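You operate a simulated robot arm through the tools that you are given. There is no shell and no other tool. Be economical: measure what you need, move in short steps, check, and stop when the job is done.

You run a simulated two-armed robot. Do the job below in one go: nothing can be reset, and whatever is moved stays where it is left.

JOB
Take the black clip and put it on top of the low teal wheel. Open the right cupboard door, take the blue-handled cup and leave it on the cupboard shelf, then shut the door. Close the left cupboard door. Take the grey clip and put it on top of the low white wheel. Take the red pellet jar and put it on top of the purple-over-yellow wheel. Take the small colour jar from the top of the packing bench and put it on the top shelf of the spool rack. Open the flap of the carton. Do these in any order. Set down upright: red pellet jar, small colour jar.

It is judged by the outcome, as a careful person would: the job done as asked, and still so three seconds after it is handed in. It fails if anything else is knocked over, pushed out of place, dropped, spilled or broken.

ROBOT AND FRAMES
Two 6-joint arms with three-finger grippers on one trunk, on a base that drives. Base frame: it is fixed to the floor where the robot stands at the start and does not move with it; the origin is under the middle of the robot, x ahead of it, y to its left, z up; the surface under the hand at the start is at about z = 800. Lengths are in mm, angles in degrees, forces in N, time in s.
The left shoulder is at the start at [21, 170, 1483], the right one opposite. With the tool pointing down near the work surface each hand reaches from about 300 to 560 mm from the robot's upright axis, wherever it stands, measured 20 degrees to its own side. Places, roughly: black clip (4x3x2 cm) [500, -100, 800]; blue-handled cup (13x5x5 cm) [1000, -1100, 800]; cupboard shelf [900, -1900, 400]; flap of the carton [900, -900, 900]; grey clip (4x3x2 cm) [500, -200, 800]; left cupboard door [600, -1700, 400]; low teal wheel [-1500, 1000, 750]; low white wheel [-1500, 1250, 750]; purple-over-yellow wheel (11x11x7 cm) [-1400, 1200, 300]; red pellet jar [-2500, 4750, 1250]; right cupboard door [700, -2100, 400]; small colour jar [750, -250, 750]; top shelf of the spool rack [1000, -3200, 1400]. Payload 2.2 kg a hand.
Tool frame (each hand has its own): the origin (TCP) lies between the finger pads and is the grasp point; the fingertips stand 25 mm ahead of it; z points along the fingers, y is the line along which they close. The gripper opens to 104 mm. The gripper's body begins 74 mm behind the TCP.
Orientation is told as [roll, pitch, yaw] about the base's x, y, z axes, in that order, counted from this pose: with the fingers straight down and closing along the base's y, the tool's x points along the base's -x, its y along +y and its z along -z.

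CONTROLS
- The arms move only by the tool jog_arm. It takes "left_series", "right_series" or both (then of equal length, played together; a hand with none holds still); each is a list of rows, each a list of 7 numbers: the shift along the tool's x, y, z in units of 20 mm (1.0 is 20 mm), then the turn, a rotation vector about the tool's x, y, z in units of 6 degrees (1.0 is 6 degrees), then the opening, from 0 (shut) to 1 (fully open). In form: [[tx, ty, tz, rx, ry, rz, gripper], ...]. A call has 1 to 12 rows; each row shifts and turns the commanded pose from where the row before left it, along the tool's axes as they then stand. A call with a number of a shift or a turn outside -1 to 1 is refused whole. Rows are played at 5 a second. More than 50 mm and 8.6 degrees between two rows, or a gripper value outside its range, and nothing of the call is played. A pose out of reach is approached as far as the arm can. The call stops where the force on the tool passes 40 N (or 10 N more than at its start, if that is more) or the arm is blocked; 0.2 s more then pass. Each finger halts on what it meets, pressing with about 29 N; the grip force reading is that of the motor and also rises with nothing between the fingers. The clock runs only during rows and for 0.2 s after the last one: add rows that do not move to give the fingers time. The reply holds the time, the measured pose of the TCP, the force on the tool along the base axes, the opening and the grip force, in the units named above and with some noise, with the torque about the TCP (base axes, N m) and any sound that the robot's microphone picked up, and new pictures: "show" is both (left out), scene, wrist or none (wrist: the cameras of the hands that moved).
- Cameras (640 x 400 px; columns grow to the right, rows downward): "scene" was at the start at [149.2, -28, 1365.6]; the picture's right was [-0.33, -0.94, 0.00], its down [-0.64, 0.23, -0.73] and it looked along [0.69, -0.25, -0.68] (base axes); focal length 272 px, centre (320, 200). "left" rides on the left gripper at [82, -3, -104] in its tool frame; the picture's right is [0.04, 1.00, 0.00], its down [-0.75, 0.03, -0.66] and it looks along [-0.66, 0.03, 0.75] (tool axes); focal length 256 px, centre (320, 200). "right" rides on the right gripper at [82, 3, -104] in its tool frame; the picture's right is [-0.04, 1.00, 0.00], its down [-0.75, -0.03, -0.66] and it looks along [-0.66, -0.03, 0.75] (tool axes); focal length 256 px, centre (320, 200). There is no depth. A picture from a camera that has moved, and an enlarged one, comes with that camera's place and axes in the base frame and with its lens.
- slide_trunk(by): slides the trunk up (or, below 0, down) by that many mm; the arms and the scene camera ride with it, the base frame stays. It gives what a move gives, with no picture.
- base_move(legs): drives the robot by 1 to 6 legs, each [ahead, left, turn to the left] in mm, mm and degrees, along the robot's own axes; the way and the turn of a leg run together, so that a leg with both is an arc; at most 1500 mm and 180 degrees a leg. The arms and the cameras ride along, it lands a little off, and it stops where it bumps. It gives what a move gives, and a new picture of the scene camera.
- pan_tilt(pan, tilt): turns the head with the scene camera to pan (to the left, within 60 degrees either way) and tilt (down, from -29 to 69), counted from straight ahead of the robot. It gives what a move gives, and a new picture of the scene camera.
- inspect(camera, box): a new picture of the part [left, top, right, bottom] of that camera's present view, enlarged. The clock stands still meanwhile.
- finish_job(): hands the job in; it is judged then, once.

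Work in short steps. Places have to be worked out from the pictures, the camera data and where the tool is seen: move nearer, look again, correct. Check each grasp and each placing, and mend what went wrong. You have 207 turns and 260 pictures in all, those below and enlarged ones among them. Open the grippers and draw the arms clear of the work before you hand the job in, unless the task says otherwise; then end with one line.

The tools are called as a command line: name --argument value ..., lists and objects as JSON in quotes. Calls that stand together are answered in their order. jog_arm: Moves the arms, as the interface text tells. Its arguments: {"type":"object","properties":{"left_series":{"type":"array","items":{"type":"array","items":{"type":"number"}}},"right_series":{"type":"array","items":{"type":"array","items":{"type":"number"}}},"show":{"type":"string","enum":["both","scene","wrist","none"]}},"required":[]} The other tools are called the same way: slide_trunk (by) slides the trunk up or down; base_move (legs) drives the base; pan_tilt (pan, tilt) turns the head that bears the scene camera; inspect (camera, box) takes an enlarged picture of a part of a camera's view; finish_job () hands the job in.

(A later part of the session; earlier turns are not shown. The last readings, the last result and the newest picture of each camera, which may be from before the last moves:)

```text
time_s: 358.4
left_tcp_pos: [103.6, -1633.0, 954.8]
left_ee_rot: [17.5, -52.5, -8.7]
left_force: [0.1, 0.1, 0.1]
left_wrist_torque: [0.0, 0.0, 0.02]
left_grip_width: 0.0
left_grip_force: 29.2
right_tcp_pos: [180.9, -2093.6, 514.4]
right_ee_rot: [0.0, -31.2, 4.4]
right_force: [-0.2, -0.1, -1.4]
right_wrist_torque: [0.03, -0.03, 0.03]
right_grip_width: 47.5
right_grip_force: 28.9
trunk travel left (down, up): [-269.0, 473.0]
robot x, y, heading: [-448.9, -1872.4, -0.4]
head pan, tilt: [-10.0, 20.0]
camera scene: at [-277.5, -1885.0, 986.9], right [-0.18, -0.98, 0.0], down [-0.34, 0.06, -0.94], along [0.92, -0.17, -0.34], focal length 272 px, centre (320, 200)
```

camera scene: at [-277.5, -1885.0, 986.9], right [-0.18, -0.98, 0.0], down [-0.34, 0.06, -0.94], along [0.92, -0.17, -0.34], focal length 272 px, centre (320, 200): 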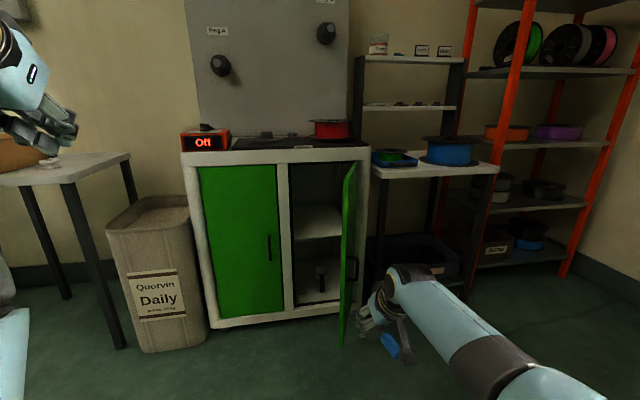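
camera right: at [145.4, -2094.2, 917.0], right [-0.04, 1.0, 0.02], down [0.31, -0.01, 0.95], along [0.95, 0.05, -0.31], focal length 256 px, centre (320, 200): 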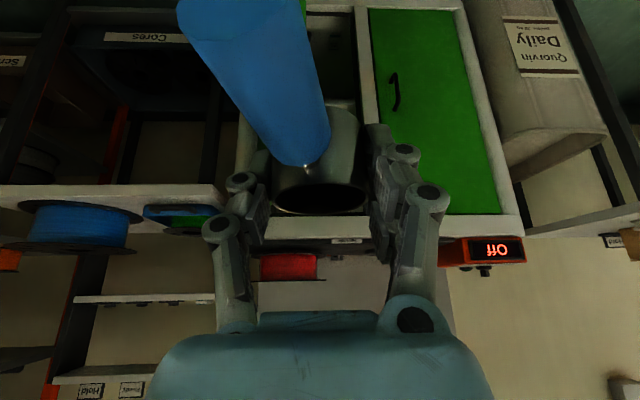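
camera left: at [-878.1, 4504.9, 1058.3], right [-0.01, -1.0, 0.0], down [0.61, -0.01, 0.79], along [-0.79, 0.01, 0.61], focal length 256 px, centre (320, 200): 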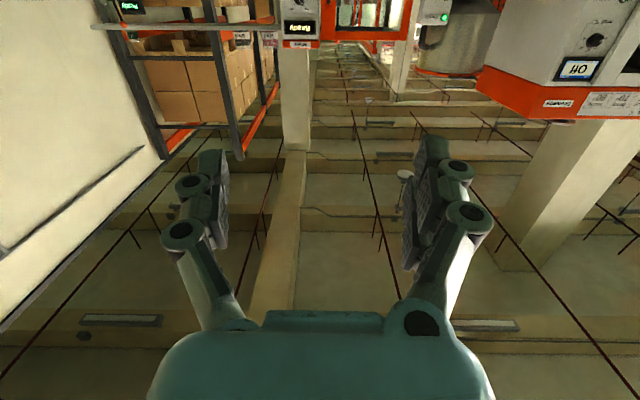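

slide_trunk --by 35

jog_arm --right_series '[[0.52, 0, 0.86, 0, 0, 0, 0.3], [0.4, 0, 0.64, 0, 0, 0, 0.3], [0, 0, 0, 0, 0, 0, 0.3]]' --show "none"

pan_tilt --pan -25 --tilt 35

```text
time_s: 359.2
left_tcp_pos: [103.8, -1635.1, 989.9]
left_ee_rot: [17.0, -52.6, -8.6]
left_force: [0.4, 0.0, 0.1]
left_wrist_torque: [0.01, -0.03, 0.02]
left_grip_width: 0.1
left_grip_force: 28.8
right_tcp_pos: [179.1, -2094.9, 548.8]
right_ee_rot: [0.0, -31.0, 4.4]
right_force: [0.6, -0.5, -1.6]
right_wrist_torque: [0.03, -0.05, 0.03]
right_grip_width: 47.3
right_grip_force: 28.9
trunk travel left (down, up): [-304.0, 438.0]
robot x, y, heading: [-449.8, -1866.4, -0.3]
head pan, tilt: [-10.0, 20.0]
```

```text
time_s: 360.0
left_tcp_pos: [103.9, -1634.8, 989.2]
left_ee_rot: [17.0, -52.6, -8.6]
left_force: [-0.1, 0.2, -0.3]
left_wrist_torque: [0.0, 0.02, 0.01]
left_grip_width: 0.0
left_grip_force: 28.4
right_tcp_pos: [181.1, -2095.9, 514.5]
right_ee_rot: [0.0, -31.0, 4.3]
right_force: [-0.1, 0.0, -2.3]
right_wrist_torque: [-0.03, -0.03, 0.06]
right_grip_width: 47.1
right_grip_force: 29.6
trunk travel left (down, up): [-304.0, 438.0]
robot x, y, heading: [-450.5, -1865.6, -0.4]
head pan, tilt: [-10.0, 20.0]
```

```text
time_s: 360.7
left_tcp_pos: [103.8, -1634.9, 989.2]
left_ee_rot: [17.0, -52.5, -8.5]
left_force: [0.0, 0.0, -0.1]
left_wrist_torque: [-0.01, 0.01, 0.03]
left_grip_width: 0.0
left_grip_force: 28.3
right_tcp_pos: [180.8, -2095.9, 514.9]
right_ee_rot: [0.0, -31.1, 4.4]
right_force: [0.1, -0.1, -1.2]
right_wrist_torque: [0.04, -0.01, 0.02]
right_grip_width: 47.1
right_grip_force: 29.1
trunk travel left (down, up): [-304.0, 438.0]
robot x, y, heading: [-455.4, -1863.8, -0.4]
head pan, tilt: [-25.0, 35.0]
camera scene: at [-291.7, -1905.9, 999.4], right [-0.43, -0.9, 0.0], down [-0.52, 0.24, -0.82], along [0.74, -0.35, -0.57], focal length 272 px, centre (320, 200)
```

scene: 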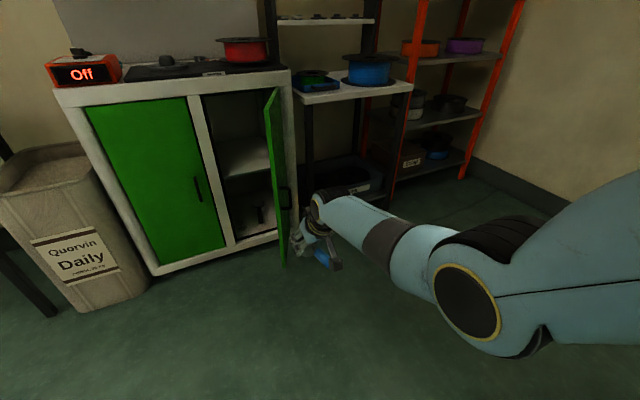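

The forearm would brush the door, so I first use the side of the hand to nudge the door wider: slip in left of its free edge, strafe right, then back left.

base_move --legs '[[0, 66, 0.4], [330, 0, 0]]'

base_move --legs '[[0, -105, 0]]'

```text
time_s: 363.5
left_tcp_pos: [434.5, -1565.8, 988.8]
left_ee_rot: [16.9, -52.6, -8.4]
left_force: [0.1, 0.3, -0.6]
left_wrist_torque: [0.0, -0.02, -0.02]
left_grip_width: 0.1
left_grip_force: 28.4
right_tcp_pos: [512.3, -2026.6, 513.9]
right_ee_rot: [0.1, -30.9, 4.7]
right_force: [0.8, -0.5, -1.9]
right_wrist_torque: [0.03, -0.04, 0.03]
right_grip_width: 47.2
right_grip_force: 28.7
trunk travel left (down, up): [-304.0, 438.0]
robot x, y, heading: [-121.5, -1803.9, -0.1]
head pan, tilt: [-25.0, 35.0]
camera scene: at [39.3, -1839.4, 999.2], right [-0.43, -0.91, 0.0], down [-0.52, 0.24, -0.82], along [0.74, -0.35, -0.57], focal length 272 px, centre (320, 200)
```

scene: 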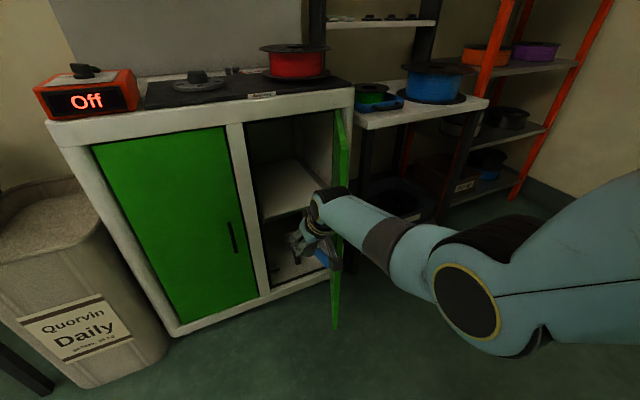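

```text
time_s: 364.7
left_tcp_pos: [433.9, -1674.1, 989.0]
left_ee_rot: [17.2, -52.6, -8.5]
left_force: [0.0, -1.0, 0.3]
left_wrist_torque: [0.01, 0.04, 0.03]
left_grip_width: 0.1
left_grip_force: 28.6
right_tcp_pos: [510.8, -2134.8, 514.0]
right_ee_rot: [0.0, -31.2, 4.6]
right_force: [0.0, -0.3, -1.6]
right_wrist_torque: [0.02, -0.02, 0.0]
right_grip_width: 47.4
right_grip_force: 29.5
trunk travel left (down, up): [-304.0, 438.0]
robot x, y, heading: [-123.3, -1908.3, -0.3]
head pan, tilt: [-25.0, 35.0]
camera scene: at [38.6, -1946.7, 999.3], right [-0.43, -0.9, 0.0], down [-0.52, 0.24, -0.82], along [0.74, -0.35, -0.57], focal length 272 px, centre (320, 200)
```

scene: 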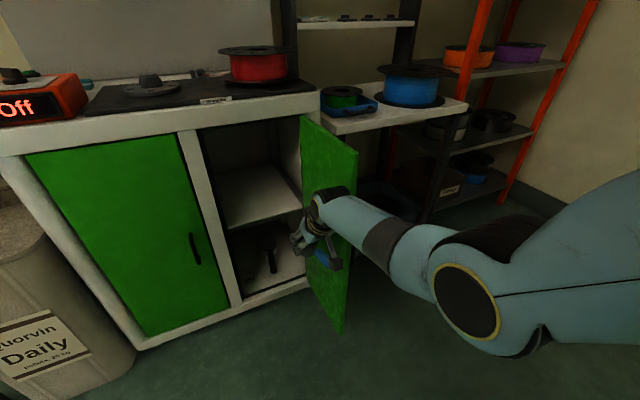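

base_move --legs '[[0, -60, 0]]'

base_move --legs '[[0, 155, 0]]'

```text
time_s: 365.7
left_tcp_pos: [432.5, -1733.6, 989.5]
left_ee_rot: [17.1, -52.6, -8.6]
left_force: [-0.2, 0.1, 0.3]
left_wrist_torque: [0.05, 0.07, -0.01]
left_grip_width: 0.0
left_grip_force: 28.2
right_tcp_pos: [510.3, -2194.8, 514.5]
right_ee_rot: [0.0, -31.1, 4.5]
right_force: [-0.1, -0.2, -1.6]
right_wrist_torque: [-0.01, -0.06, 0.02]
right_grip_width: 47.1
right_grip_force: 29.3
trunk travel left (down, up): [-304.0, 438.0]
robot x, y, heading: [-123.1, -1963.1, -0.1]
head pan, tilt: [-25.0, 35.0]
camera scene: at [38.3, -2006.0, 999.3], right [-0.43, -0.9, 0.0], down [-0.52, 0.25, -0.82], along [0.74, -0.35, -0.57], focal length 272 px, centre (320, 200)
```

scene: 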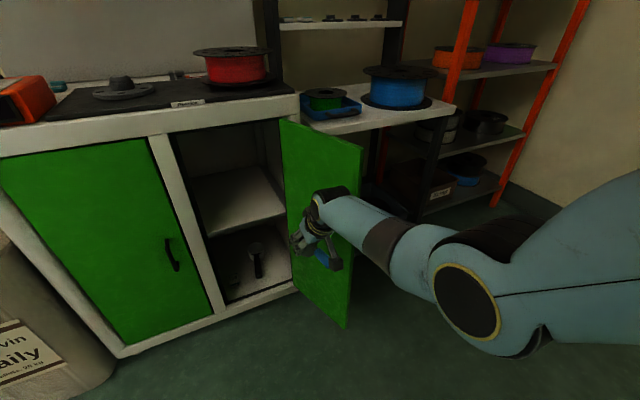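

```text
time_s: 367.0
left_tcp_pos: [432.2, -1578.5, 988.7]
left_ee_rot: [17.1, -52.7, -8.3]
left_force: [-0.7, 0.7, -0.2]
left_wrist_torque: [0.03, -0.02, -0.03]
left_grip_width: 0.0
left_grip_force: 28.5
right_tcp_pos: [510.2, -2038.3, 515.0]
right_ee_rot: [-0.1, -31.0, 4.6]
right_force: [-0.9, 0.2, -1.8]
right_wrist_torque: [0.02, -0.05, -0.02]
right_grip_width: 47.2
right_grip_force: 28.5
trunk travel left (down, up): [-304.0, 438.0]
robot x, y, heading: [-122.3, -1816.7, 0.1]
head pan, tilt: [-25.0, 35.0]
camera scene: at [38.9, -1852.2, 999.4], right [-0.42, -0.91, 0.0], down [-0.52, 0.24, -0.82], along [0.74, -0.35, -0.57], focal length 272 px, centre (320, 200)
```

scene: 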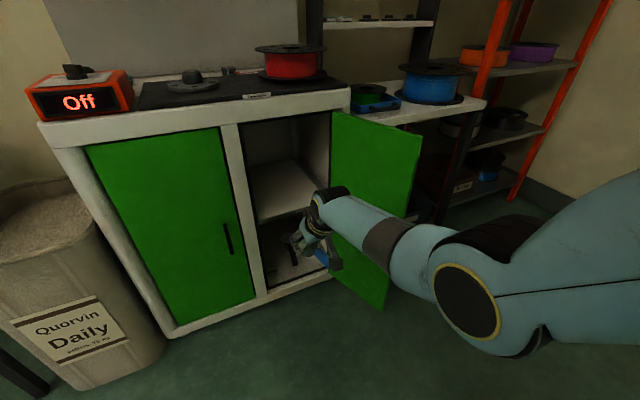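

The door is now ~115° open. I drive the cup in over the shelf, first 200 mm.

base_move --legs '[[200, 0, 0]]'

jog_arm --right_series '[[0, 0, 0, 0, 0, 0, 0.3]]' --show "wrist"

```text
time_s: 368.6
left_tcp_pos: [635.7, -1579.0, 989.1]
left_ee_rot: [17.2, -52.6, -8.4]
left_force: [0.2, -0.3, 0.3]
left_wrist_torque: [0.06, -0.01, -0.01]
left_grip_width: 0.1
left_grip_force: 28.5
right_tcp_pos: [714.2, -2039.5, 514.2]
right_ee_rot: [0.0, -31.0, 4.7]
right_force: [0.0, -0.1, -1.4]
right_wrist_torque: [0.06, -0.03, 0.02]
right_grip_width: 47.0
right_grip_force: 29.2
trunk travel left (down, up): [-304.0, 438.0]
robot x, y, heading: [81.5, -1815.2, -0.3]
head pan, tilt: [-25.0, 35.0]
camera scene: at [241.7, -1853.2, 999.2], right [-0.42, -0.91, 0.0], down [-0.52, 0.24, -0.82], along [0.74, -0.35, -0.57], focal length 272 px, centre (320, 200)
```

scene: 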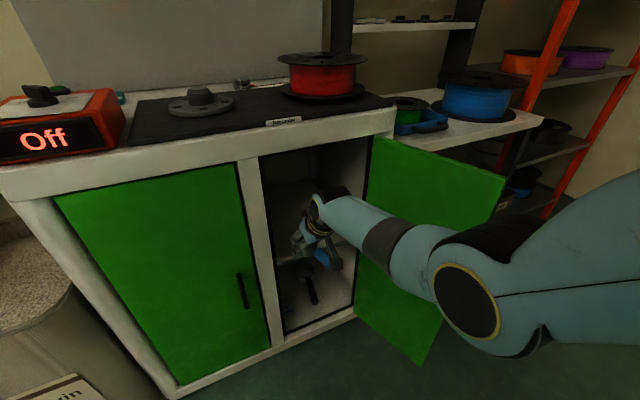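

```text
time_s: 369.1
left_tcp_pos: [634.5, -1579.0, 990.5]
left_ee_rot: [17.2, -52.6, -8.4]
left_force: [0.1, -0.3, -0.6]
left_wrist_torque: [0.01, -0.01, -0.01]
left_grip_width: 0.1
left_grip_force: 28.4
right_tcp_pos: [714.2, -2041.5, 514.6]
right_ee_rot: [0.0, -31.0, 4.8]
right_force: [0.2, -0.7, -0.7]
right_wrist_torque: [0.03, 0.0, 0.0]
right_grip_width: 47.0
right_grip_force: 28.7
trunk travel left (down, up): [-304.0, 438.0]
robot x, y, heading: [83.0, -1818.0, -0.2]
head pan, tilt: [-25.0, 35.0]
camera right: at [590.9, -2048.0, 562.2], right [-0.05, 1.0, 0.02], down [0.31, 0.0, 0.95], along [0.95, 0.05, -0.31], focal length 256 px, centre (320, 200)
```

right: 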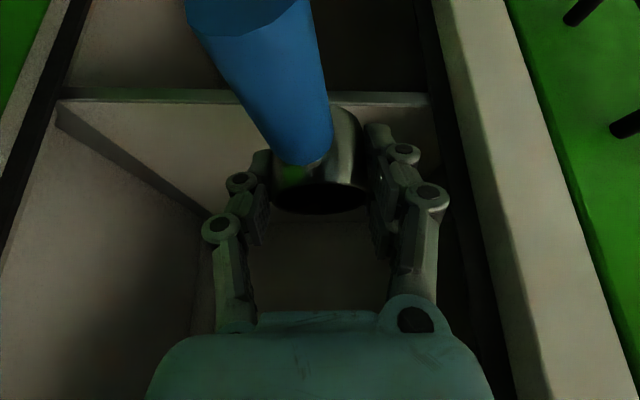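

Shelf edge and side walls are clear of the hand. I drive in the last 135 mm with a 15 mm shift right.

base_move --legs '[[60, -15, 0], [75, 0, 0]]'

jog_arm --right_series '[[0.26, 0, 0.43, 0, 0, 0, 0.3], [0.26, 0, 0.43, 0, 0, 0, 0.3], [0.13, 0, 0.22, 0, 0, 0, 0.3], [0, 0, 0, 0, 0, 0, 0.3]]' --show "both"

```text
time_s: 370.7
left_tcp_pos: [772.9, -1594.3, 989.6]
left_ee_rot: [17.2, -52.7, -8.6]
left_force: [0.6, -0.7, -0.6]
left_wrist_torque: [-0.01, -0.01, -0.02]
left_grip_width: 0.2
left_grip_force: 28.1
right_tcp_pos: [850.5, -2056.4, 513.7]
right_ee_rot: [0.0, -31.1, 4.6]
right_force: [0.5, -0.9, -1.5]
right_wrist_torque: [0.02, -0.04, -0.01]
right_grip_width: 47.1
right_grip_force: 28.8
trunk travel left (down, up): [-304.0, 438.0]
robot x, y, heading: [214.2, -1834.9, 0.0]
head pan, tilt: [-25.0, 35.0]
camera scene: at [378.3, -1868.8, 999.2], right [-0.43, -0.91, 0.0], down [-0.52, 0.24, -0.82], along [0.74, -0.35, -0.57], focal length 272 px, centre (320, 200)
```

scene: 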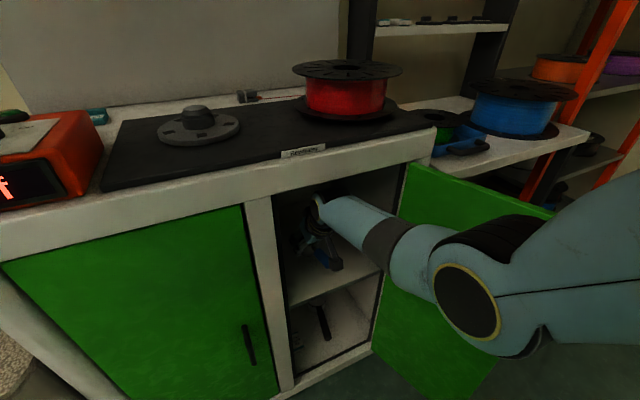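

```text
time_s: 371.7
left_tcp_pos: [771.7, -1595.9, 989.1]
left_ee_rot: [17.3, -52.8, -8.5]
left_force: [1.0, 0.8, -0.3]
left_wrist_torque: [-0.02, 0.02, -0.01]
left_grip_width: 0.2
left_grip_force: 27.6
right_tcp_pos: [849.3, -2057.6, 489.9]
right_ee_rot: [0.0, -31.1, 4.6]
right_force: [0.2, -0.6, -1.5]
right_wrist_torque: [0.0, -0.03, -0.02]
right_grip_width: 47.3
right_grip_force: 28.6
trunk travel left (down, up): [-304.0, 438.0]
robot x, y, heading: [216.1, -1828.3, -0.0]
head pan, tilt: [-25.0, 35.0]
camera scene: at [377.5, -1868.8, 999.4], right [-0.43, -0.9, 0.0], down [-0.52, 0.24, -0.82], along [0.74, -0.35, -0.57], focal length 272 px, centre (320, 200)
camera right: at [726.2, -2064.5, 537.1], right [-0.05, 1.0, 0.02], down [0.31, -0.01, 0.95], along [0.95, 0.05, -0.31], focal length 256 px, centre (320, 200)
```

scene: 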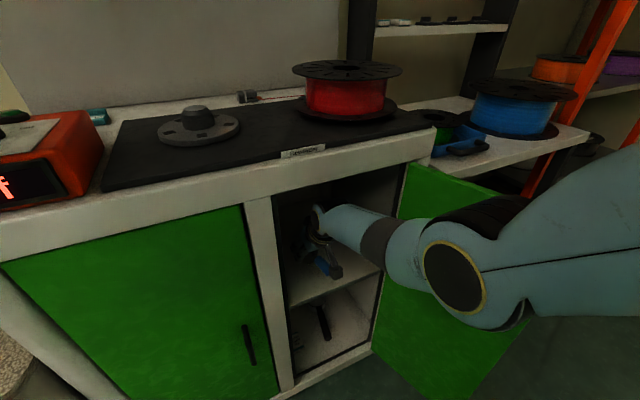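
right: 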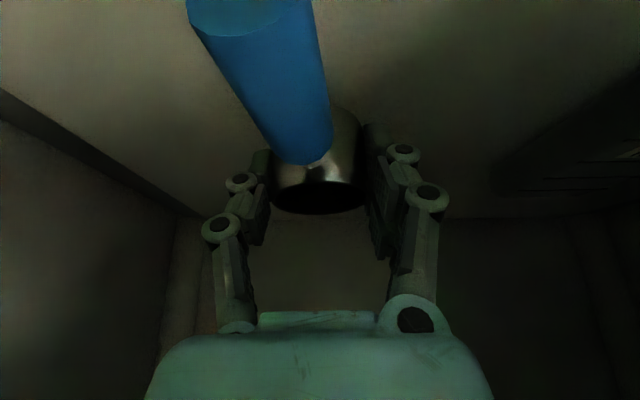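

jog_arm --right_series '[[0.08, 0, 0.13, 0, 0, 0, 0.3], [0.08, 0, 0.13, 0, 0, 0, 0.3], [0.08, 0, 0.13, 0, 0, 0, 0.3], [0, 0, 0, 0, 0, 0, 0.3]]' --show "none"

jog_arm --right_series '[[0.06, 0, 0.1, 0, 0, 0, 0.3], [0.06, 0, 0.1, 0, 0, 0, 0.3], [0, 0, 0, 0, 0, 0, 0.3]]' --show "wrist"

```text
time_s: 372.7
left_tcp_pos: [772.1, -1594.6, 988.7]
left_ee_rot: [17.2, -52.7, -8.6]
left_force: [-1.0, -0.5, -0.8]
left_wrist_torque: [0.04, 0.03, 0.02]
left_grip_width: 0.0
left_grip_force: 27.9
right_tcp_pos: [849.2, -2058.4, 480.0]
right_ee_rot: [0.0, -31.1, 4.6]
right_force: [0.4, -0.3, -2.7]
right_wrist_torque: [0.0, -0.02, -0.03]
right_grip_width: 47.4
right_grip_force: 29.2
trunk travel left (down, up): [-304.0, 438.0]
robot x, y, heading: [220.0, -1832.3, -0.0]
head pan, tilt: [-25.0, 35.0]
```

```text
time_s: 373.5
left_tcp_pos: [771.3, -1594.8, 990.1]
left_ee_rot: [17.2, -52.7, -8.4]
left_force: [-0.1, 0.7, 0.1]
left_wrist_torque: [0.02, 0.0, -0.03]
left_grip_width: 0.0
left_grip_force: 28.3
right_tcp_pos: [850.2, -2057.0, 474.5]
right_ee_rot: [0.0, -30.9, 4.6]
right_force: [0.0, 0.1, -0.7]
right_wrist_torque: [0.02, -0.01, 0.01]
right_grip_width: 47.2
right_grip_force: 29.0
trunk travel left (down, up): [-304.0, 438.0]
robot x, y, heading: [215.9, -1831.3, -0.3]
head pan, tilt: [-25.0, 35.0]
camera right: at [727.0, -2064.6, 522.9], right [-0.05, 1.0, 0.02], down [0.31, -0.01, 0.95], along [0.95, 0.05, -0.31], focal length 256 px, centre (320, 200)
```

right: 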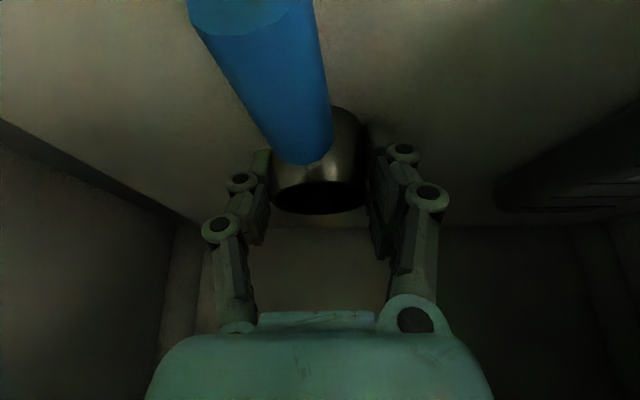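

jog_arm --right_series '[[0.06, 0, 0.1, 0, 0, 0, 0.3], [0, 0, 0, 0, 0, 0, 0.3]]' --show "none"

jog_arm --right_series '[[0.06, 0, 0.1, 0, 0, 0, 0.3], [0.04, 0, 0.07, 0, 0, 0, 0.3], [0, 0, 0, 0, 0, 0, 0.3]]' --show "none"

```text
time_s: 374.1
left_tcp_pos: [771.3, -1596.3, 988.5]
left_ee_rot: [17.2, -52.7, -8.5]
left_force: [-0.3, 0.4, 0.1]
left_wrist_torque: [-0.02, 0.01, 0.01]
left_grip_width: 0.1
left_grip_force: 28.7
right_tcp_pos: [850.4, -2056.6, 473.7]
right_ee_rot: [0.0, -31.2, 4.6]
right_force: [-1.0, -1.4, 3.4]
right_wrist_torque: [0.05, 0.07, 0.0]
right_grip_width: 47.2
right_grip_force: 29.1
trunk travel left (down, up): [-304.0, 438.0]
robot x, y, heading: [218.0, -1829.4, -0.1]
head pan, tilt: [-25.0, 35.0]
```

```text
time_s: 374.9
left_tcp_pos: [768.6, -1594.4, 991.6]
left_ee_rot: [17.2, -52.9, -8.5]
left_force: [-0.3, 0.5, 0.0]
left_wrist_torque: [-0.04, 0.02, 0.0]
left_grip_width: 0.1
left_grip_force: 27.9
right_tcp_pos: [851.8, -2056.2, 472.7]
right_ee_rot: [-0.2, -31.5, 4.6]
right_force: [-8.3, -4.1, 32.0]
right_wrist_torque: [0.56, 0.7, 0.21]
right_grip_width: 47.5
right_grip_force: 28.7
trunk travel left (down, up): [-304.0, 438.0]
robot x, y, heading: [215.3, -1831.5, -0.3]
head pan, tilt: [-25.0, 35.0]
```

Firm contact with the shelf. I relax 2 mm, open and withdraw back along the tool axis a little, then straight out.

jog_arm --right_series '[[-0.05, 0, -0.09, 0, 0, 0, 0.3], [0, 0, 0, 0, 0, 0, 0.6], [0, 0, 0, 0, 0, 0, 0.75], [0, 0, 0, 0, 0, 0, 0.75], [-0.26, 0, -0.43, 0, 0, 0, 0.75], [-0.26, 0, -0.6, 0, 0, 0, 0.75], [0, 0, -0.7, 0, 0, 0, 0.75], [0, 0, 0, 0, 0, 0, 0.75]]' --show "wrist"

```text
time_s: 376.7
left_tcp_pos: [771.9, -1595.7, 989.4]
left_ee_rot: [17.2, -52.7, -8.5]
left_force: [0.3, 0.2, -0.2]
left_wrist_torque: [-0.05, 0.0, 0.02]
left_grip_width: 0.1
left_grip_force: 28.7
right_tcp_pos: [840.8, -2055.4, 505.9]
right_ee_rot: [-0.1, -31.0, 4.6]
right_force: [0.1, 1.1, -0.4]
right_wrist_torque: [0.02, 0.01, -0.02]
right_grip_width: 77.8
right_grip_force: 0.0
trunk travel left (down, up): [-304.0, 438.0]
robot x, y, heading: [218.0, -1831.3, -0.2]
head pan, tilt: [-25.0, 35.0]
camera right: at [717.5, -2064.4, 554.5], right [-0.05, 1.0, 0.02], down [0.31, -0.01, 0.95], along [0.95, 0.05, -0.31], focal length 256 px, centre (320, 200)
```

right: 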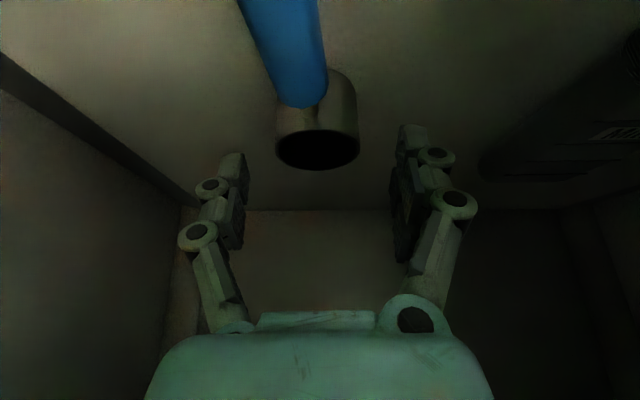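

Cup stands released. The handle lies between the fingers, so I back 45 mm, raise 35 mm, then reverse out with the base.

jog_arm --right_series '[[0.86, 0, -0.51, 0, 0, 0, 0.75], [0.86, 0, -0.51, 0, 0, 0, 0.75], [0.2, 0, -0.13, 0, 0, 0, 0.75], [-0.51, 0, -0.86, 0, 0, 0, 0.75], [-0.45, 0, -0.75, 0, 0, 0, 0.75], [0, 0, 0, 0, 0, 0, 0.75]]' --show "wrist"

```text
time_s: 378.1
left_tcp_pos: [772.2, -1596.1, 989.2]
left_ee_rot: [17.3, -52.7, -8.5]
left_force: [0.8, -1.0, 0.0]
left_wrist_torque: [0.0, -0.02, -0.01]
left_grip_width: 0.0
left_grip_force: 28.2
right_tcp_pos: [795.5, -2061.1, 544.4]
right_ee_rot: [0.1, -31.0, 4.6]
right_force: [-0.4, -0.2, 0.4]
right_wrist_torque: [-0.01, 0.02, 0.0]
right_grip_width: 77.9
right_grip_force: 0.1
trunk travel left (down, up): [-304.0, 438.0]
robot x, y, heading: [218.9, -1831.3, 0.1]
head pan, tilt: [-25.0, 35.0]
camera right: at [672.6, -2068.7, 592.9], right [-0.05, 1.0, 0.02], down [0.31, -0.01, 0.95], along [0.95, 0.05, -0.31], focal length 256 px, centre (320, 200)
```

right: 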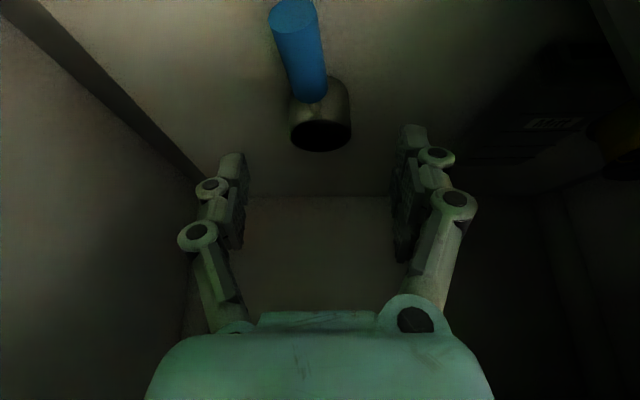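

The handle end sits at x≈748, inside the door plane. I reverse out, go round to the right of the open door, and sweep it toward closed.

base_move --legs '[[-560, 0, 0], [0, -405, 0]]'

jog_arm --right_series '[[0, 0, 0, 0, 0, 0, 0], [0, 0, 0, 0, 0, 0, 0], [0, 0, 0, 0, 0, 0, 0], [0, 0, 0, 0, 0, 0, 0]]' --show "scene"

```text
time_s: 383.4
left_tcp_pos: [219.0, -2003.8, 990.3]
left_ee_rot: [17.2, -52.7, -8.0]
left_force: [0.4, -0.2, -1.2]
left_wrist_torque: [0.02, 0.0, 0.01]
left_grip_width: 0.0
left_grip_force: 28.8
right_tcp_pos: [247.9, -2470.2, 543.8]
right_ee_rot: [0.0, -31.1, 5.1]
right_force: [0.9, 0.4, -0.8]
right_wrist_torque: [0.0, 0.01, -0.01]
right_grip_width: 78.2
right_grip_force: 0.0
trunk travel left (down, up): [-304.0, 438.0]
robot x, y, heading: [-332.6, -2240.6, 0.5]
head pan, tilt: [-25.0, 35.0]
camera scene: at [-171.9, -2280.8, 999.4], right [-0.42, -0.91, 0.0], down [-0.52, 0.24, -0.82], along [0.74, -0.34, -0.57], focal length 272 px, centre (320, 200)
```

scene: 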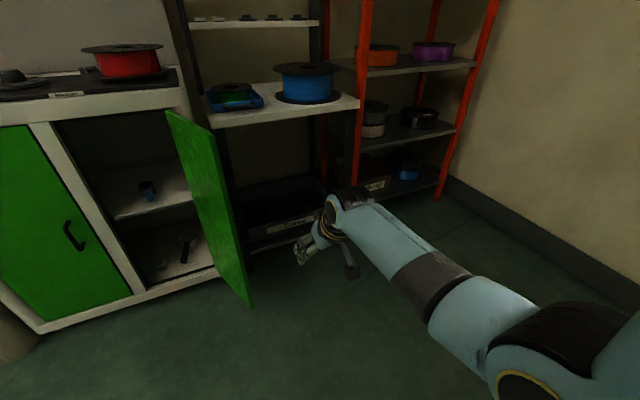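

```text
time_s: 384.4
left_tcp_pos: [219.1, -2005.0, 989.1]
left_ee_rot: [17.3, -52.7, -8.0]
left_force: [-0.2, 0.4, 0.2]
left_wrist_torque: [0.01, -0.01, -0.02]
left_grip_width: 0.0
left_grip_force: 28.9
right_tcp_pos: [248.4, -2470.1, 545.0]
right_ee_rot: [0.0, -31.0, 5.1]
right_force: [0.6, 0.1, -0.4]
right_wrist_torque: [-0.01, -0.02, 0.01]
right_grip_width: 0.0
right_grip_force: 28.2
trunk travel left (down, up): [-304.0, 438.0]
robot x, y, heading: [-334.1, -2242.4, 0.2]
head pan, tilt: [-25.0, 35.0]
camera scene: at [-171.9, -2280.6, 999.4], right [-0.42, -0.91, 0.0], down [-0.52, 0.24, -0.82], along [0.74, -0.34, -0.57], focal length 272 px, centre (320, 200)
```

scene: 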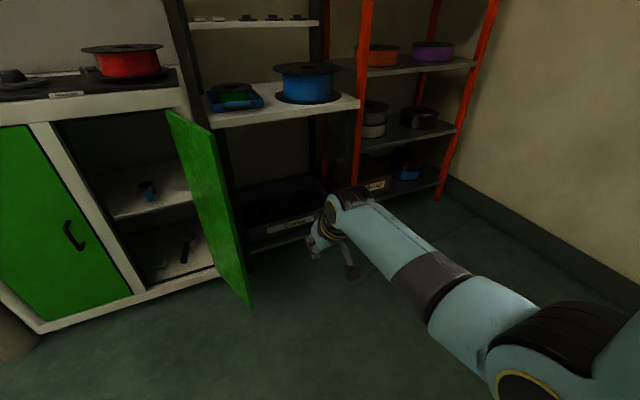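

Cup sits on the shelf. The door's free edge is near [520,-2302]; I drive in beside it and strafe left to swing it.

base_move --legs '[[335, 0, 0]]'

base_move --legs '[[0, 250, 0]]'

```text
time_s: 386.6
left_tcp_pos: [554.8, -1999.2, 989.3]
left_ee_rot: [17.2, -52.6, -7.7]
left_force: [0.2, -0.4, -0.2]
left_wrist_torque: [0.01, 0.0, -0.03]
left_grip_width: 0.0
left_grip_force: 28.5
right_tcp_pos: [583.8, -2465.8, 544.2]
right_ee_rot: [0.1, -31.0, 5.4]
right_force: [0.3, -0.1, -0.6]
right_wrist_torque: [0.03, -0.02, 0.06]
right_grip_width: 0.0
right_grip_force: 27.5
trunk travel left (down, up): [-304.0, 438.0]
robot x, y, heading: [0.7, -2240.1, 0.9]
head pan, tilt: [-25.0, 35.0]
camera scene: at [163.5, -2277.5, 999.3], right [-0.41, -0.91, 0.0], down [-0.52, 0.24, -0.82], along [0.74, -0.34, -0.57], focal length 272 px, centre (320, 200)
```

scene: 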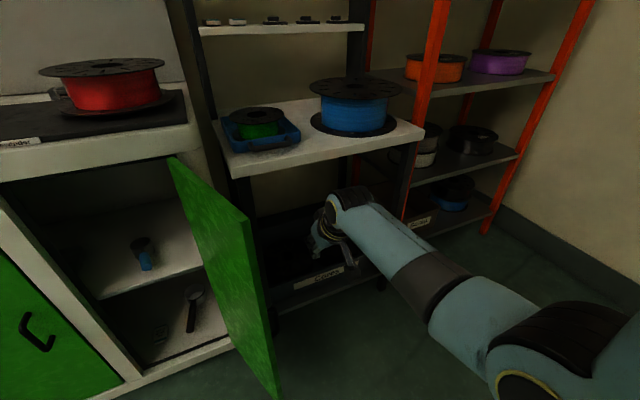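

```text
time_s: 388.4
left_tcp_pos: [552.2, -1754.3, 989.1]
left_ee_rot: [17.3, -52.7, -7.6]
left_force: [0.3, 0.6, 0.2]
left_wrist_torque: [-0.01, -0.02, -0.04]
left_grip_width: 0.3
left_grip_force: 28.0
right_tcp_pos: [580.9, -2219.3, 544.9]
right_ee_rot: [-0.1, -31.0, 5.4]
right_force: [0.9, -0.1, 0.1]
right_wrist_torque: [-0.01, -0.01, 0.0]
right_grip_width: 0.1
right_grip_force: 28.2
trunk travel left (down, up): [-304.0, 438.0]
robot x, y, heading: [-0.5, -1997.4, 0.4]
head pan, tilt: [-25.0, 35.0]
camera scene: at [160.9, -2032.1, 999.4], right [-0.41, -0.91, 0.0], down [-0.52, 0.24, -0.82], along [0.75, -0.34, -0.57], focal length 272 px, centre (320, 200)
```

scene: 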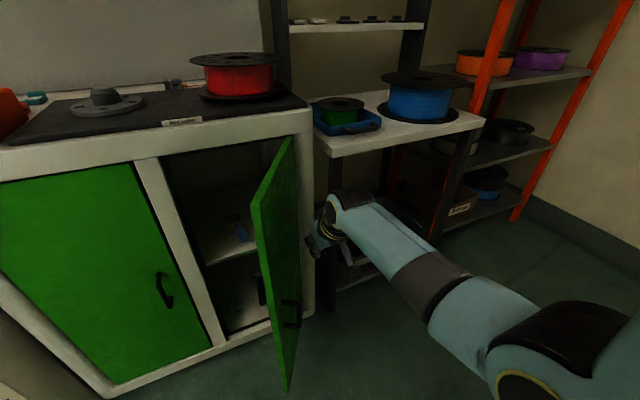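

base_move --legs '[[-20, 140, 0]]'

```text
time_s: 389.7
left_tcp_pos: [531.1, -1614.8, 989.5]
left_ee_rot: [17.2, -52.7, -7.7]
left_force: [-0.2, 0.2, 0.1]
left_wrist_torque: [0.06, -0.05, -0.01]
left_grip_width: 0.0
left_grip_force: 28.9
right_tcp_pos: [559.6, -2080.0, 544.9]
right_ee_rot: [-0.1, -31.0, 5.3]
right_force: [-0.8, 0.5, 0.6]
right_wrist_torque: [-0.05, 0.01, -0.03]
right_grip_width: 0.0
right_grip_force: 28.0
trunk travel left (down, up): [-304.0, 438.0]
robot x, y, heading: [-20.7, -1855.5, 0.5]
head pan, tilt: [-25.0, 35.0]
camera scene: at [139.7, -1892.5, 999.4], right [-0.42, -0.91, 0.0], down [-0.52, 0.24, -0.82], along [0.74, -0.34, -0.57], focal length 272 px, centre (320, 200)
```

scene: 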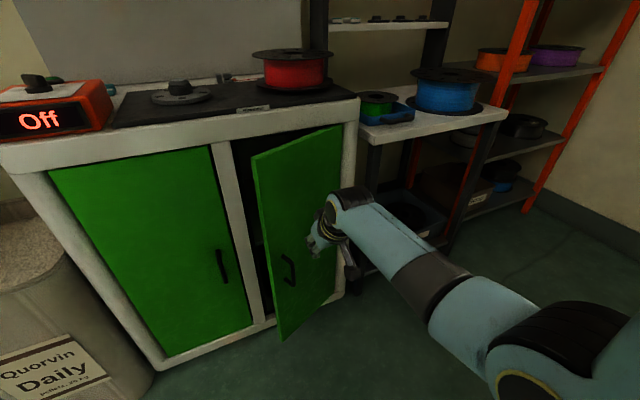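

base_move --legs '[[70, 35, 0]]'

jog_arm --right_series '[[-0.6, 0, 0.35, 0, 0, 0, 0], [-0.6, 0, 0.35, 0, 0, 0, 0], [-0.6, 0, 0.35, 0, 0, 0, 0], [-0.6, 0, 0.35, 0, 0, 0, 0], [-0.6, 0, 0.35, 0, 0, 0, 0], [-0.6, 0, 0.35, 0, 0, 0, 0]]' --show "scene"

```text
time_s: 390.8
left_tcp_pos: [600.7, -1579.3, 989.7]
left_ee_rot: [17.1, -52.6, -7.9]
left_force: [0.3, 0.4, 0.2]
left_wrist_torque: [-0.03, -0.01, -0.03]
left_grip_width: 0.1
left_grip_force: 28.8
right_tcp_pos: [629.3, -2045.5, 544.6]
right_ee_rot: [0.0, -31.0, 5.2]
right_force: [-0.1, 0.2, 0.4]
right_wrist_torque: [-0.04, 0.0, -0.04]
right_grip_width: 0.0
right_grip_force: 28.6
trunk travel left (down, up): [-304.0, 438.0]
robot x, y, heading: [44.8, -1822.3, 0.3]
head pan, tilt: [-25.0, 35.0]
camera scene: at [209.1, -1856.9, 999.2], right [-0.42, -0.91, 0.0], down [-0.52, 0.24, -0.82], along [0.74, -0.34, -0.57], focal length 272 px, centre (320, 200)
```

scene: 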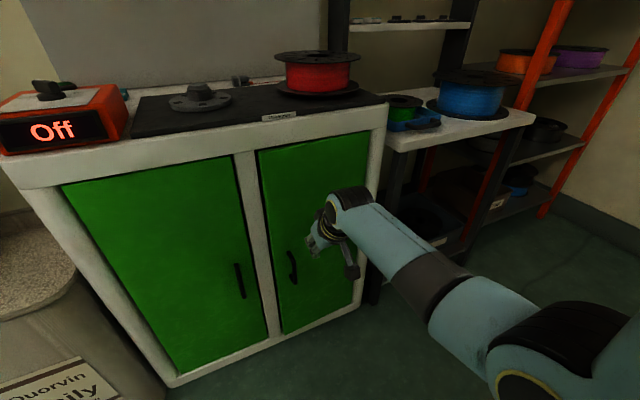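

```text
time_s: 392.0
left_tcp_pos: [600.0, -1580.7, 990.1]
left_ee_rot: [17.2, -52.7, -8.0]
left_force: [1.0, 0.3, -0.6]
left_wrist_torque: [0.0, 0.03, 0.01]
left_grip_width: 0.0
left_grip_force: 27.4
right_tcp_pos: [686.0, -2038.9, 538.8]
right_ee_rot: [0.3, -29.7, 5.0]
right_force: [-15.2, 0.7, 5.5]
right_wrist_torque: [0.05, -0.01, 0.14]
right_grip_width: 0.1
right_grip_force: 28.2
trunk travel left (down, up): [-304.0, 438.0]
robot x, y, heading: [47.5, -1821.7, 0.2]
head pan, tilt: [-25.0, 35.0]
stopped in row 5 (right hand): the force on the tool passed its limit at 55 N (the readings are from after the stop); the commanded pose is now the measured one
camera scene: at [206.9, -1857.5, 999.5], right [-0.42, -0.91, 0.0], down [-0.52, 0.24, -0.82], along [0.74, -0.34, -0.57], focal length 272 px, centre (320, 200)
```

scene: 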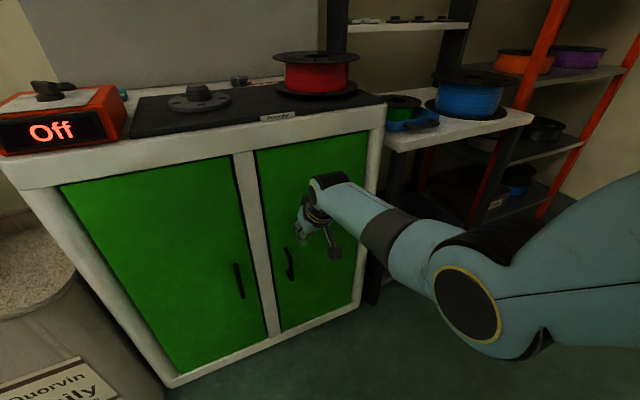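

The right door is shut. I withdraw and back off to check both doors.

jog_arm --right_series '[[0.86, 0, -0.5, 0, 0, 0, 0], [0.86, 0, -0.5, 0, 0, 0, 0], [0.86, 0, -0.5, 0, 0, 0, 0]]' --show "none"

base_move --legs '[[-450, 0, 0]]'

pan_tilt --pan 0 --tilt 28

inspect --camera "scene" --box '[200, 120, 480, 340]'

```text
time_s: 392.8
left_tcp_pos: [599.3, -1581.8, 989.4]
left_ee_rot: [17.2, -52.7, -8.1]
left_force: [0.0, 0.8, 0.6]
left_wrist_torque: [0.02, -0.03, 0.02]
left_grip_width: 0.0
left_grip_force: 28.6
right_tcp_pos: [628.9, -2045.8, 540.9]
right_ee_rot: [0.1, -30.1, 5.0]
right_force: [-0.3, 0.3, 0.5]
right_wrist_torque: [-0.02, 0.0, 0.0]
right_grip_width: 0.0
right_grip_force: 28.4
trunk travel left (down, up): [-304.0, 438.0]
robot x, y, heading: [51.5, -1823.0, 0.2]
head pan, tilt: [-25.0, 35.0]
```

```text
time_s: 395.5
left_tcp_pos: [146.1, -1581.5, 989.1]
left_ee_rot: [17.3, -52.7, -7.8]
left_force: [-0.4, -0.6, 0.0]
left_wrist_torque: [-0.03, -0.01, 0.03]
left_grip_width: 0.0
left_grip_force: 28.0
right_tcp_pos: [175.3, -2046.3, 540.4]
right_ee_rot: [0.0, -30.0, 5.3]
right_force: [-0.4, -0.2, 0.7]
right_wrist_torque: [-0.03, 0.01, 0.03]
right_grip_width: 0.0
right_grip_force: 28.4
trunk travel left (down, up): [-304.0, 438.0]
robot x, y, heading: [-405.2, -1821.5, 0.5]
head pan, tilt: [-25.0, 35.0]
camera scene: at [-244.8, -1860.1, 999.5], right [-0.41, -0.91, 0.0], down [-0.52, 0.24, -0.82], along [0.75, -0.34, -0.57], focal length 272 px, centre (320, 200)
```

scene: 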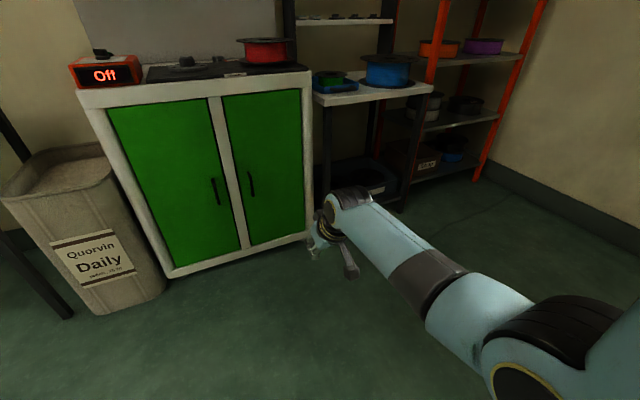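

```text
time_s: 396.4
left_tcp_pos: [146.9, -1582.3, 988.4]
left_ee_rot: [17.2, -52.7, -7.8]
left_force: [-0.2, 0.0, 0.3]
left_wrist_torque: [-0.02, -0.03, -0.01]
left_grip_width: 0.1
left_grip_force: 28.8
right_tcp_pos: [177.0, -2046.6, 540.2]
right_ee_rot: [0.1, -30.0, 5.3]
right_force: [0.9, 0.2, 0.7]
right_wrist_torque: [0.02, 0.01, -0.01]
right_grip_width: 0.1
right_grip_force: 28.1
trunk travel left (down, up): [-304.0, 438.0]
robot x, y, heading: [-402.9, -1827.1, 0.7]
head pan, tilt: [0.0, 28.0]
camera scene: at [-233.5, -1822.8, 1010.3], right [0.01, -1.0, 0.0], down [-0.47, 0.0, -0.88], along [0.88, 0.01, -0.47], focal length 272 px, centre (320, 200)
```

scene: 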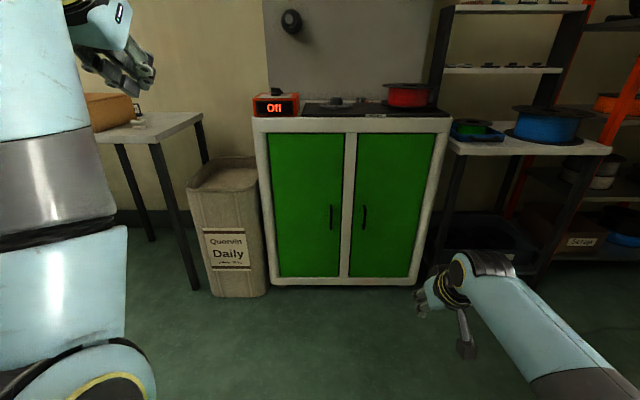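

```text
1.82 times, centred on (340, 230) of scene
camera zoom: at [-233.5, -1822.8, 1010.3], right [0.01, -1.0, 0.0], down [-0.47, 0.0, -0.88], along [0.88, 0.01, -0.47], focal length 496 px, centre (284, 146)
```

zoom: 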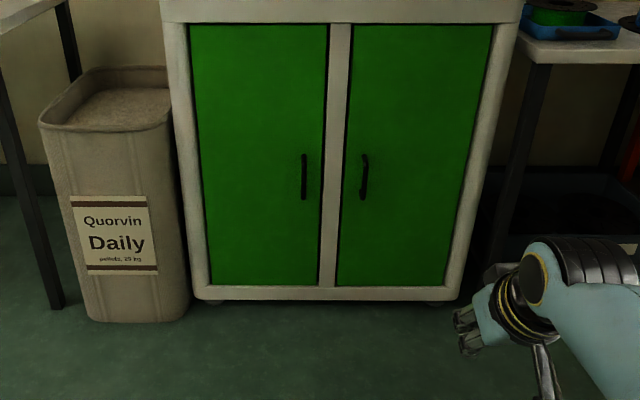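

Both doors are flush. Now the carton: lid front edge ≈ x 746, z 863, with a tongue protruding to x≈718 at y≈-896. I square and level the left hand, then move in front of the carton.

jog_arm --left_series '[[-0.5, -0.4, 0.6, 0.95, 0, 0, 0], [-0.5, -0.4, 0.6, 0.95, 0, 0, 0], [-0.5, -0.4, 0.6, 0.95, 0, 0, 0], [-0.48, 0, 0.64, 0, -0.92, 0, 0], [-0.4, 0, 0.7, 0, -0.92, 0, 0], [-0.32, 0, 0.73, 0, -0.92, 0, 0], [-0.25, 0, 0.76, 0, -0.92, 0, 0], [-0.17, 0, 0.78, 0, -0.92, 0, 0], [-0.1, 0, 0.8, 0, -0.6, 0, 0], [0, 0, 0, 0, 0, 0, 0]]' --show "none"

base_move --legs '[[0, 740, 0]]'

pan_tilt --pan 8 --tilt 18

```text
time_s: 398.6
left_tcp_pos: [289.3, -1617.6, 986.0]
left_ee_rot: [0.6, -83.9, -8.4]
left_force: [0.5, -0.6, -0.8]
left_wrist_torque: [-0.04, -0.02, 0.04]
left_grip_width: 0.0
left_grip_force: 29.1
right_tcp_pos: [176.9, -2047.3, 540.4]
right_ee_rot: [0.1, -30.0, 5.3]
right_force: [-0.3, -0.4, 0.3]
right_wrist_torque: [-0.02, -0.01, 0.01]
right_grip_width: 0.1
right_grip_force: 27.5
trunk travel left (down, up): [-304.0, 438.0]
robot x, y, heading: [-404.5, -1824.6, 0.4]
head pan, tilt: [0.0, 28.0]
```

```text
time_s: 402.6
left_tcp_pos: [280.8, -871.9, 985.5]
left_ee_rot: [0.7, -83.8, -8.1]
left_force: [0.0, 0.1, -0.4]
left_wrist_torque: [-0.02, 0.01, 0.01]
left_grip_width: 0.1
left_grip_force: 29.0
right_tcp_pos: [169.4, -1301.7, 540.1]
right_ee_rot: [0.1, -29.9, 5.5]
right_force: [0.2, 0.7, -0.8]
right_wrist_torque: [-0.01, 0.01, -0.02]
right_grip_width: 0.0
right_grip_force: 28.6
trunk travel left (down, up): [-304.0, 438.0]
robot x, y, heading: [-410.7, -1078.8, 0.5]
head pan, tilt: [0.0, 28.0]
camera scene: at [-241.1, -1079.0, 1010.3], right [0.01, -1.0, 0.0], down [-0.47, -0.01, -0.88], along [0.88, 0.01, -0.47], focal length 272 px, centre (320, 200)
```

scene: 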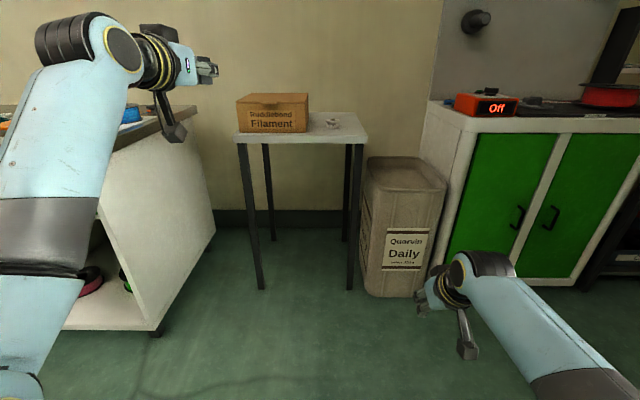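

```text
time_s: 403.3
left_tcp_pos: [280.6, -872.1, 987.2]
left_ee_rot: [0.7, -83.8, -8.2]
left_force: [0.4, -0.6, -0.2]
left_wrist_torque: [0.02, 0.0, -0.01]
left_grip_width: 0.1
left_grip_force: 28.2
right_tcp_pos: [169.6, -1301.9, 540.7]
right_ee_rot: [0.1, -30.1, 5.5]
right_force: [-0.6, -0.1, 0.4]
right_wrist_torque: [0.04, 0.0, 0.02]
right_grip_width: 0.0
right_grip_force: 28.3
trunk travel left (down, up): [-304.0, 438.0]
robot x, y, heading: [-415.2, -1081.0, 0.8]
head pan, tilt: [8.0, 18.0]
camera scene: at [-240.0, -1066.2, 1026.4], right [0.15, -0.99, 0.0], down [-0.31, -0.05, -0.95], along [0.94, 0.14, -0.31], focal length 272 px, centre (320, 200)
```

scene: 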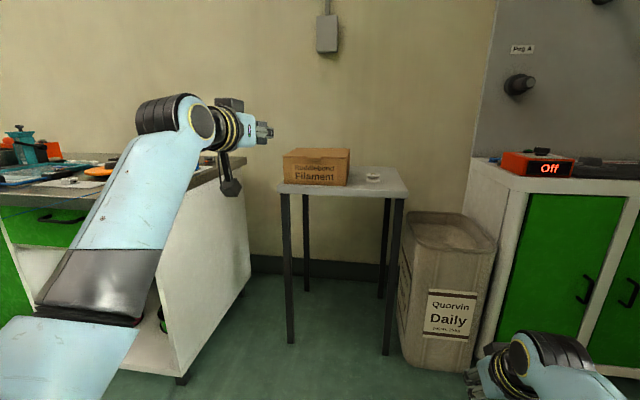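

inspect --camera "scene" --box '[265, 140, 365, 205]'

inspect --camera "left" --box '[160, 0, 480, 200]'

```text
6.15 times, centred on (315, 172) of scene
camera zoom: at [-240.0, -1066.2, 1026.4], right [0.15, -0.99, 0.0], down [-0.31, -0.05, -0.95], along [0.94, 0.14, -0.31], focal length 1677 px, centre (351, 369)
```

zoom: 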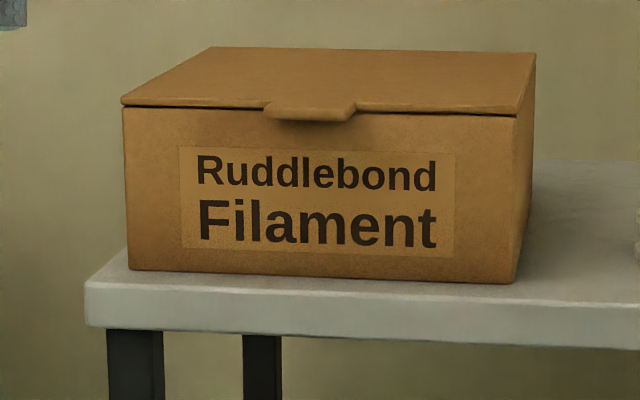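

```text
2.00 times, centred on (320, 100) of left
camera zoom: at [170.5, -860.4, 915.2], right [0.13, 0.99, -0.04], down [-0.56, 0.1, 0.82], along [0.82, -0.08, 0.57], focal length 512 px, centre (320, 400)
```

zoom: 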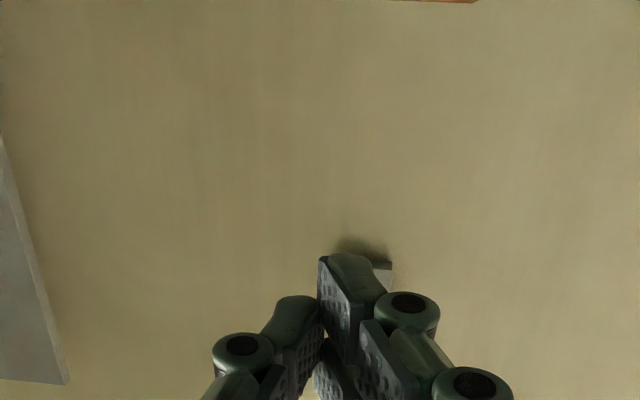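

Carton front is x≈770, tongue at x 742–770, z 856–866, y −861…−918. I lower the trunk so the fist is just under tongue height and drive up to it.

slide_trunk --by -150

base_move --legs '[[400, -18, -0.6]]'

inspect --camera "scene" --box '[200, 100, 400, 250]'

```text
time_s: 405.1
left_tcp_pos: [281.8, -872.6, 836.2]
left_ee_rot: [0.8, -83.9, -8.3]
left_force: [0.3, 0.1, -0.4]
left_wrist_torque: [-0.01, 0.02, 0.01]
left_grip_width: 0.0
left_grip_force: 28.2
right_tcp_pos: [170.6, -1301.7, 391.2]
right_ee_rot: [0.1, -30.0, 5.5]
right_force: [0.4, -0.1, -0.4]
right_wrist_torque: [0.02, -0.03, -0.02]
right_grip_width: 0.0
right_grip_force: 28.3
trunk travel left (down, up): [-154.0, 588.0]
robot x, y, heading: [-414.3, -1080.5, 0.8]
head pan, tilt: [8.0, 18.0]
```

```text
time_s: 407.6
left_tcp_pos: [681.2, -893.3, 834.8]
left_ee_rot: [0.8, -83.8, -8.5]
left_force: [1.9, 0.0, 0.2]
left_wrist_torque: [-0.01, -0.02, -0.02]
left_grip_width: 0.1
left_grip_force: 28.5
right_tcp_pos: [565.6, -1322.3, 390.2]
right_ee_rot: [0.1, -30.0, 5.0]
right_force: [0.0, -0.4, 0.3]
right_wrist_torque: [0.01, 0.02, -0.03]
right_grip_width: 0.4
right_grip_force: 27.8
trunk travel left (down, up): [-154.0, 588.0]
robot x, y, heading: [-14.0, -1096.9, 0.3]
head pan, tilt: [8.0, 18.0]
camera scene: at [169.3, -1082.6, 871.2], right [0.14, -0.99, 0.0], down [-0.31, -0.04, -0.95], along [0.94, 0.14, -0.31], focal length 272 px, centre (320, 200)
```

scene: 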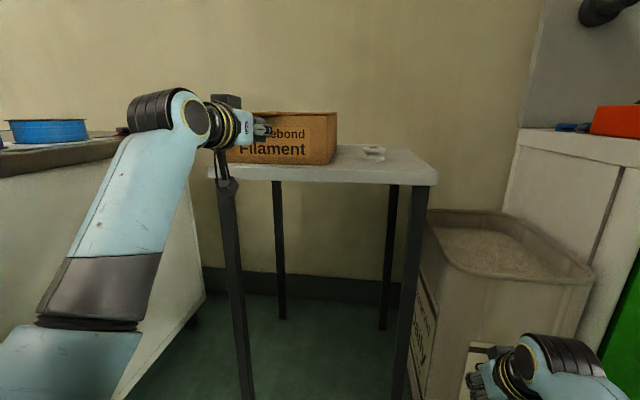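

```text
2.67 times, centred on (300, 175) of scene
camera zoom: at [169.3, -1082.6, 871.2], right [0.14, -0.99, 0.0], down [-0.31, -0.04, -0.95], along [0.94, 0.14, -0.31], focal length 727 px, centre (373, 267)
```

zoom: 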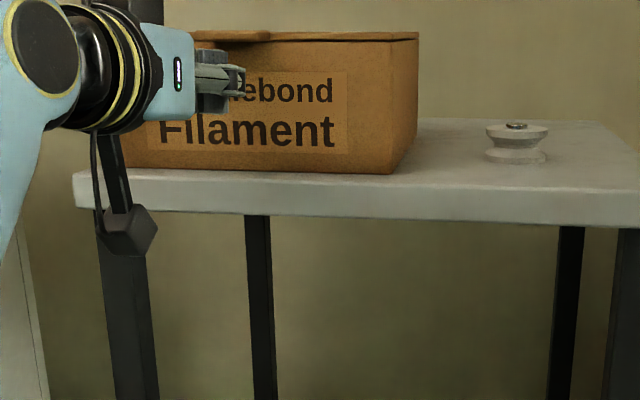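

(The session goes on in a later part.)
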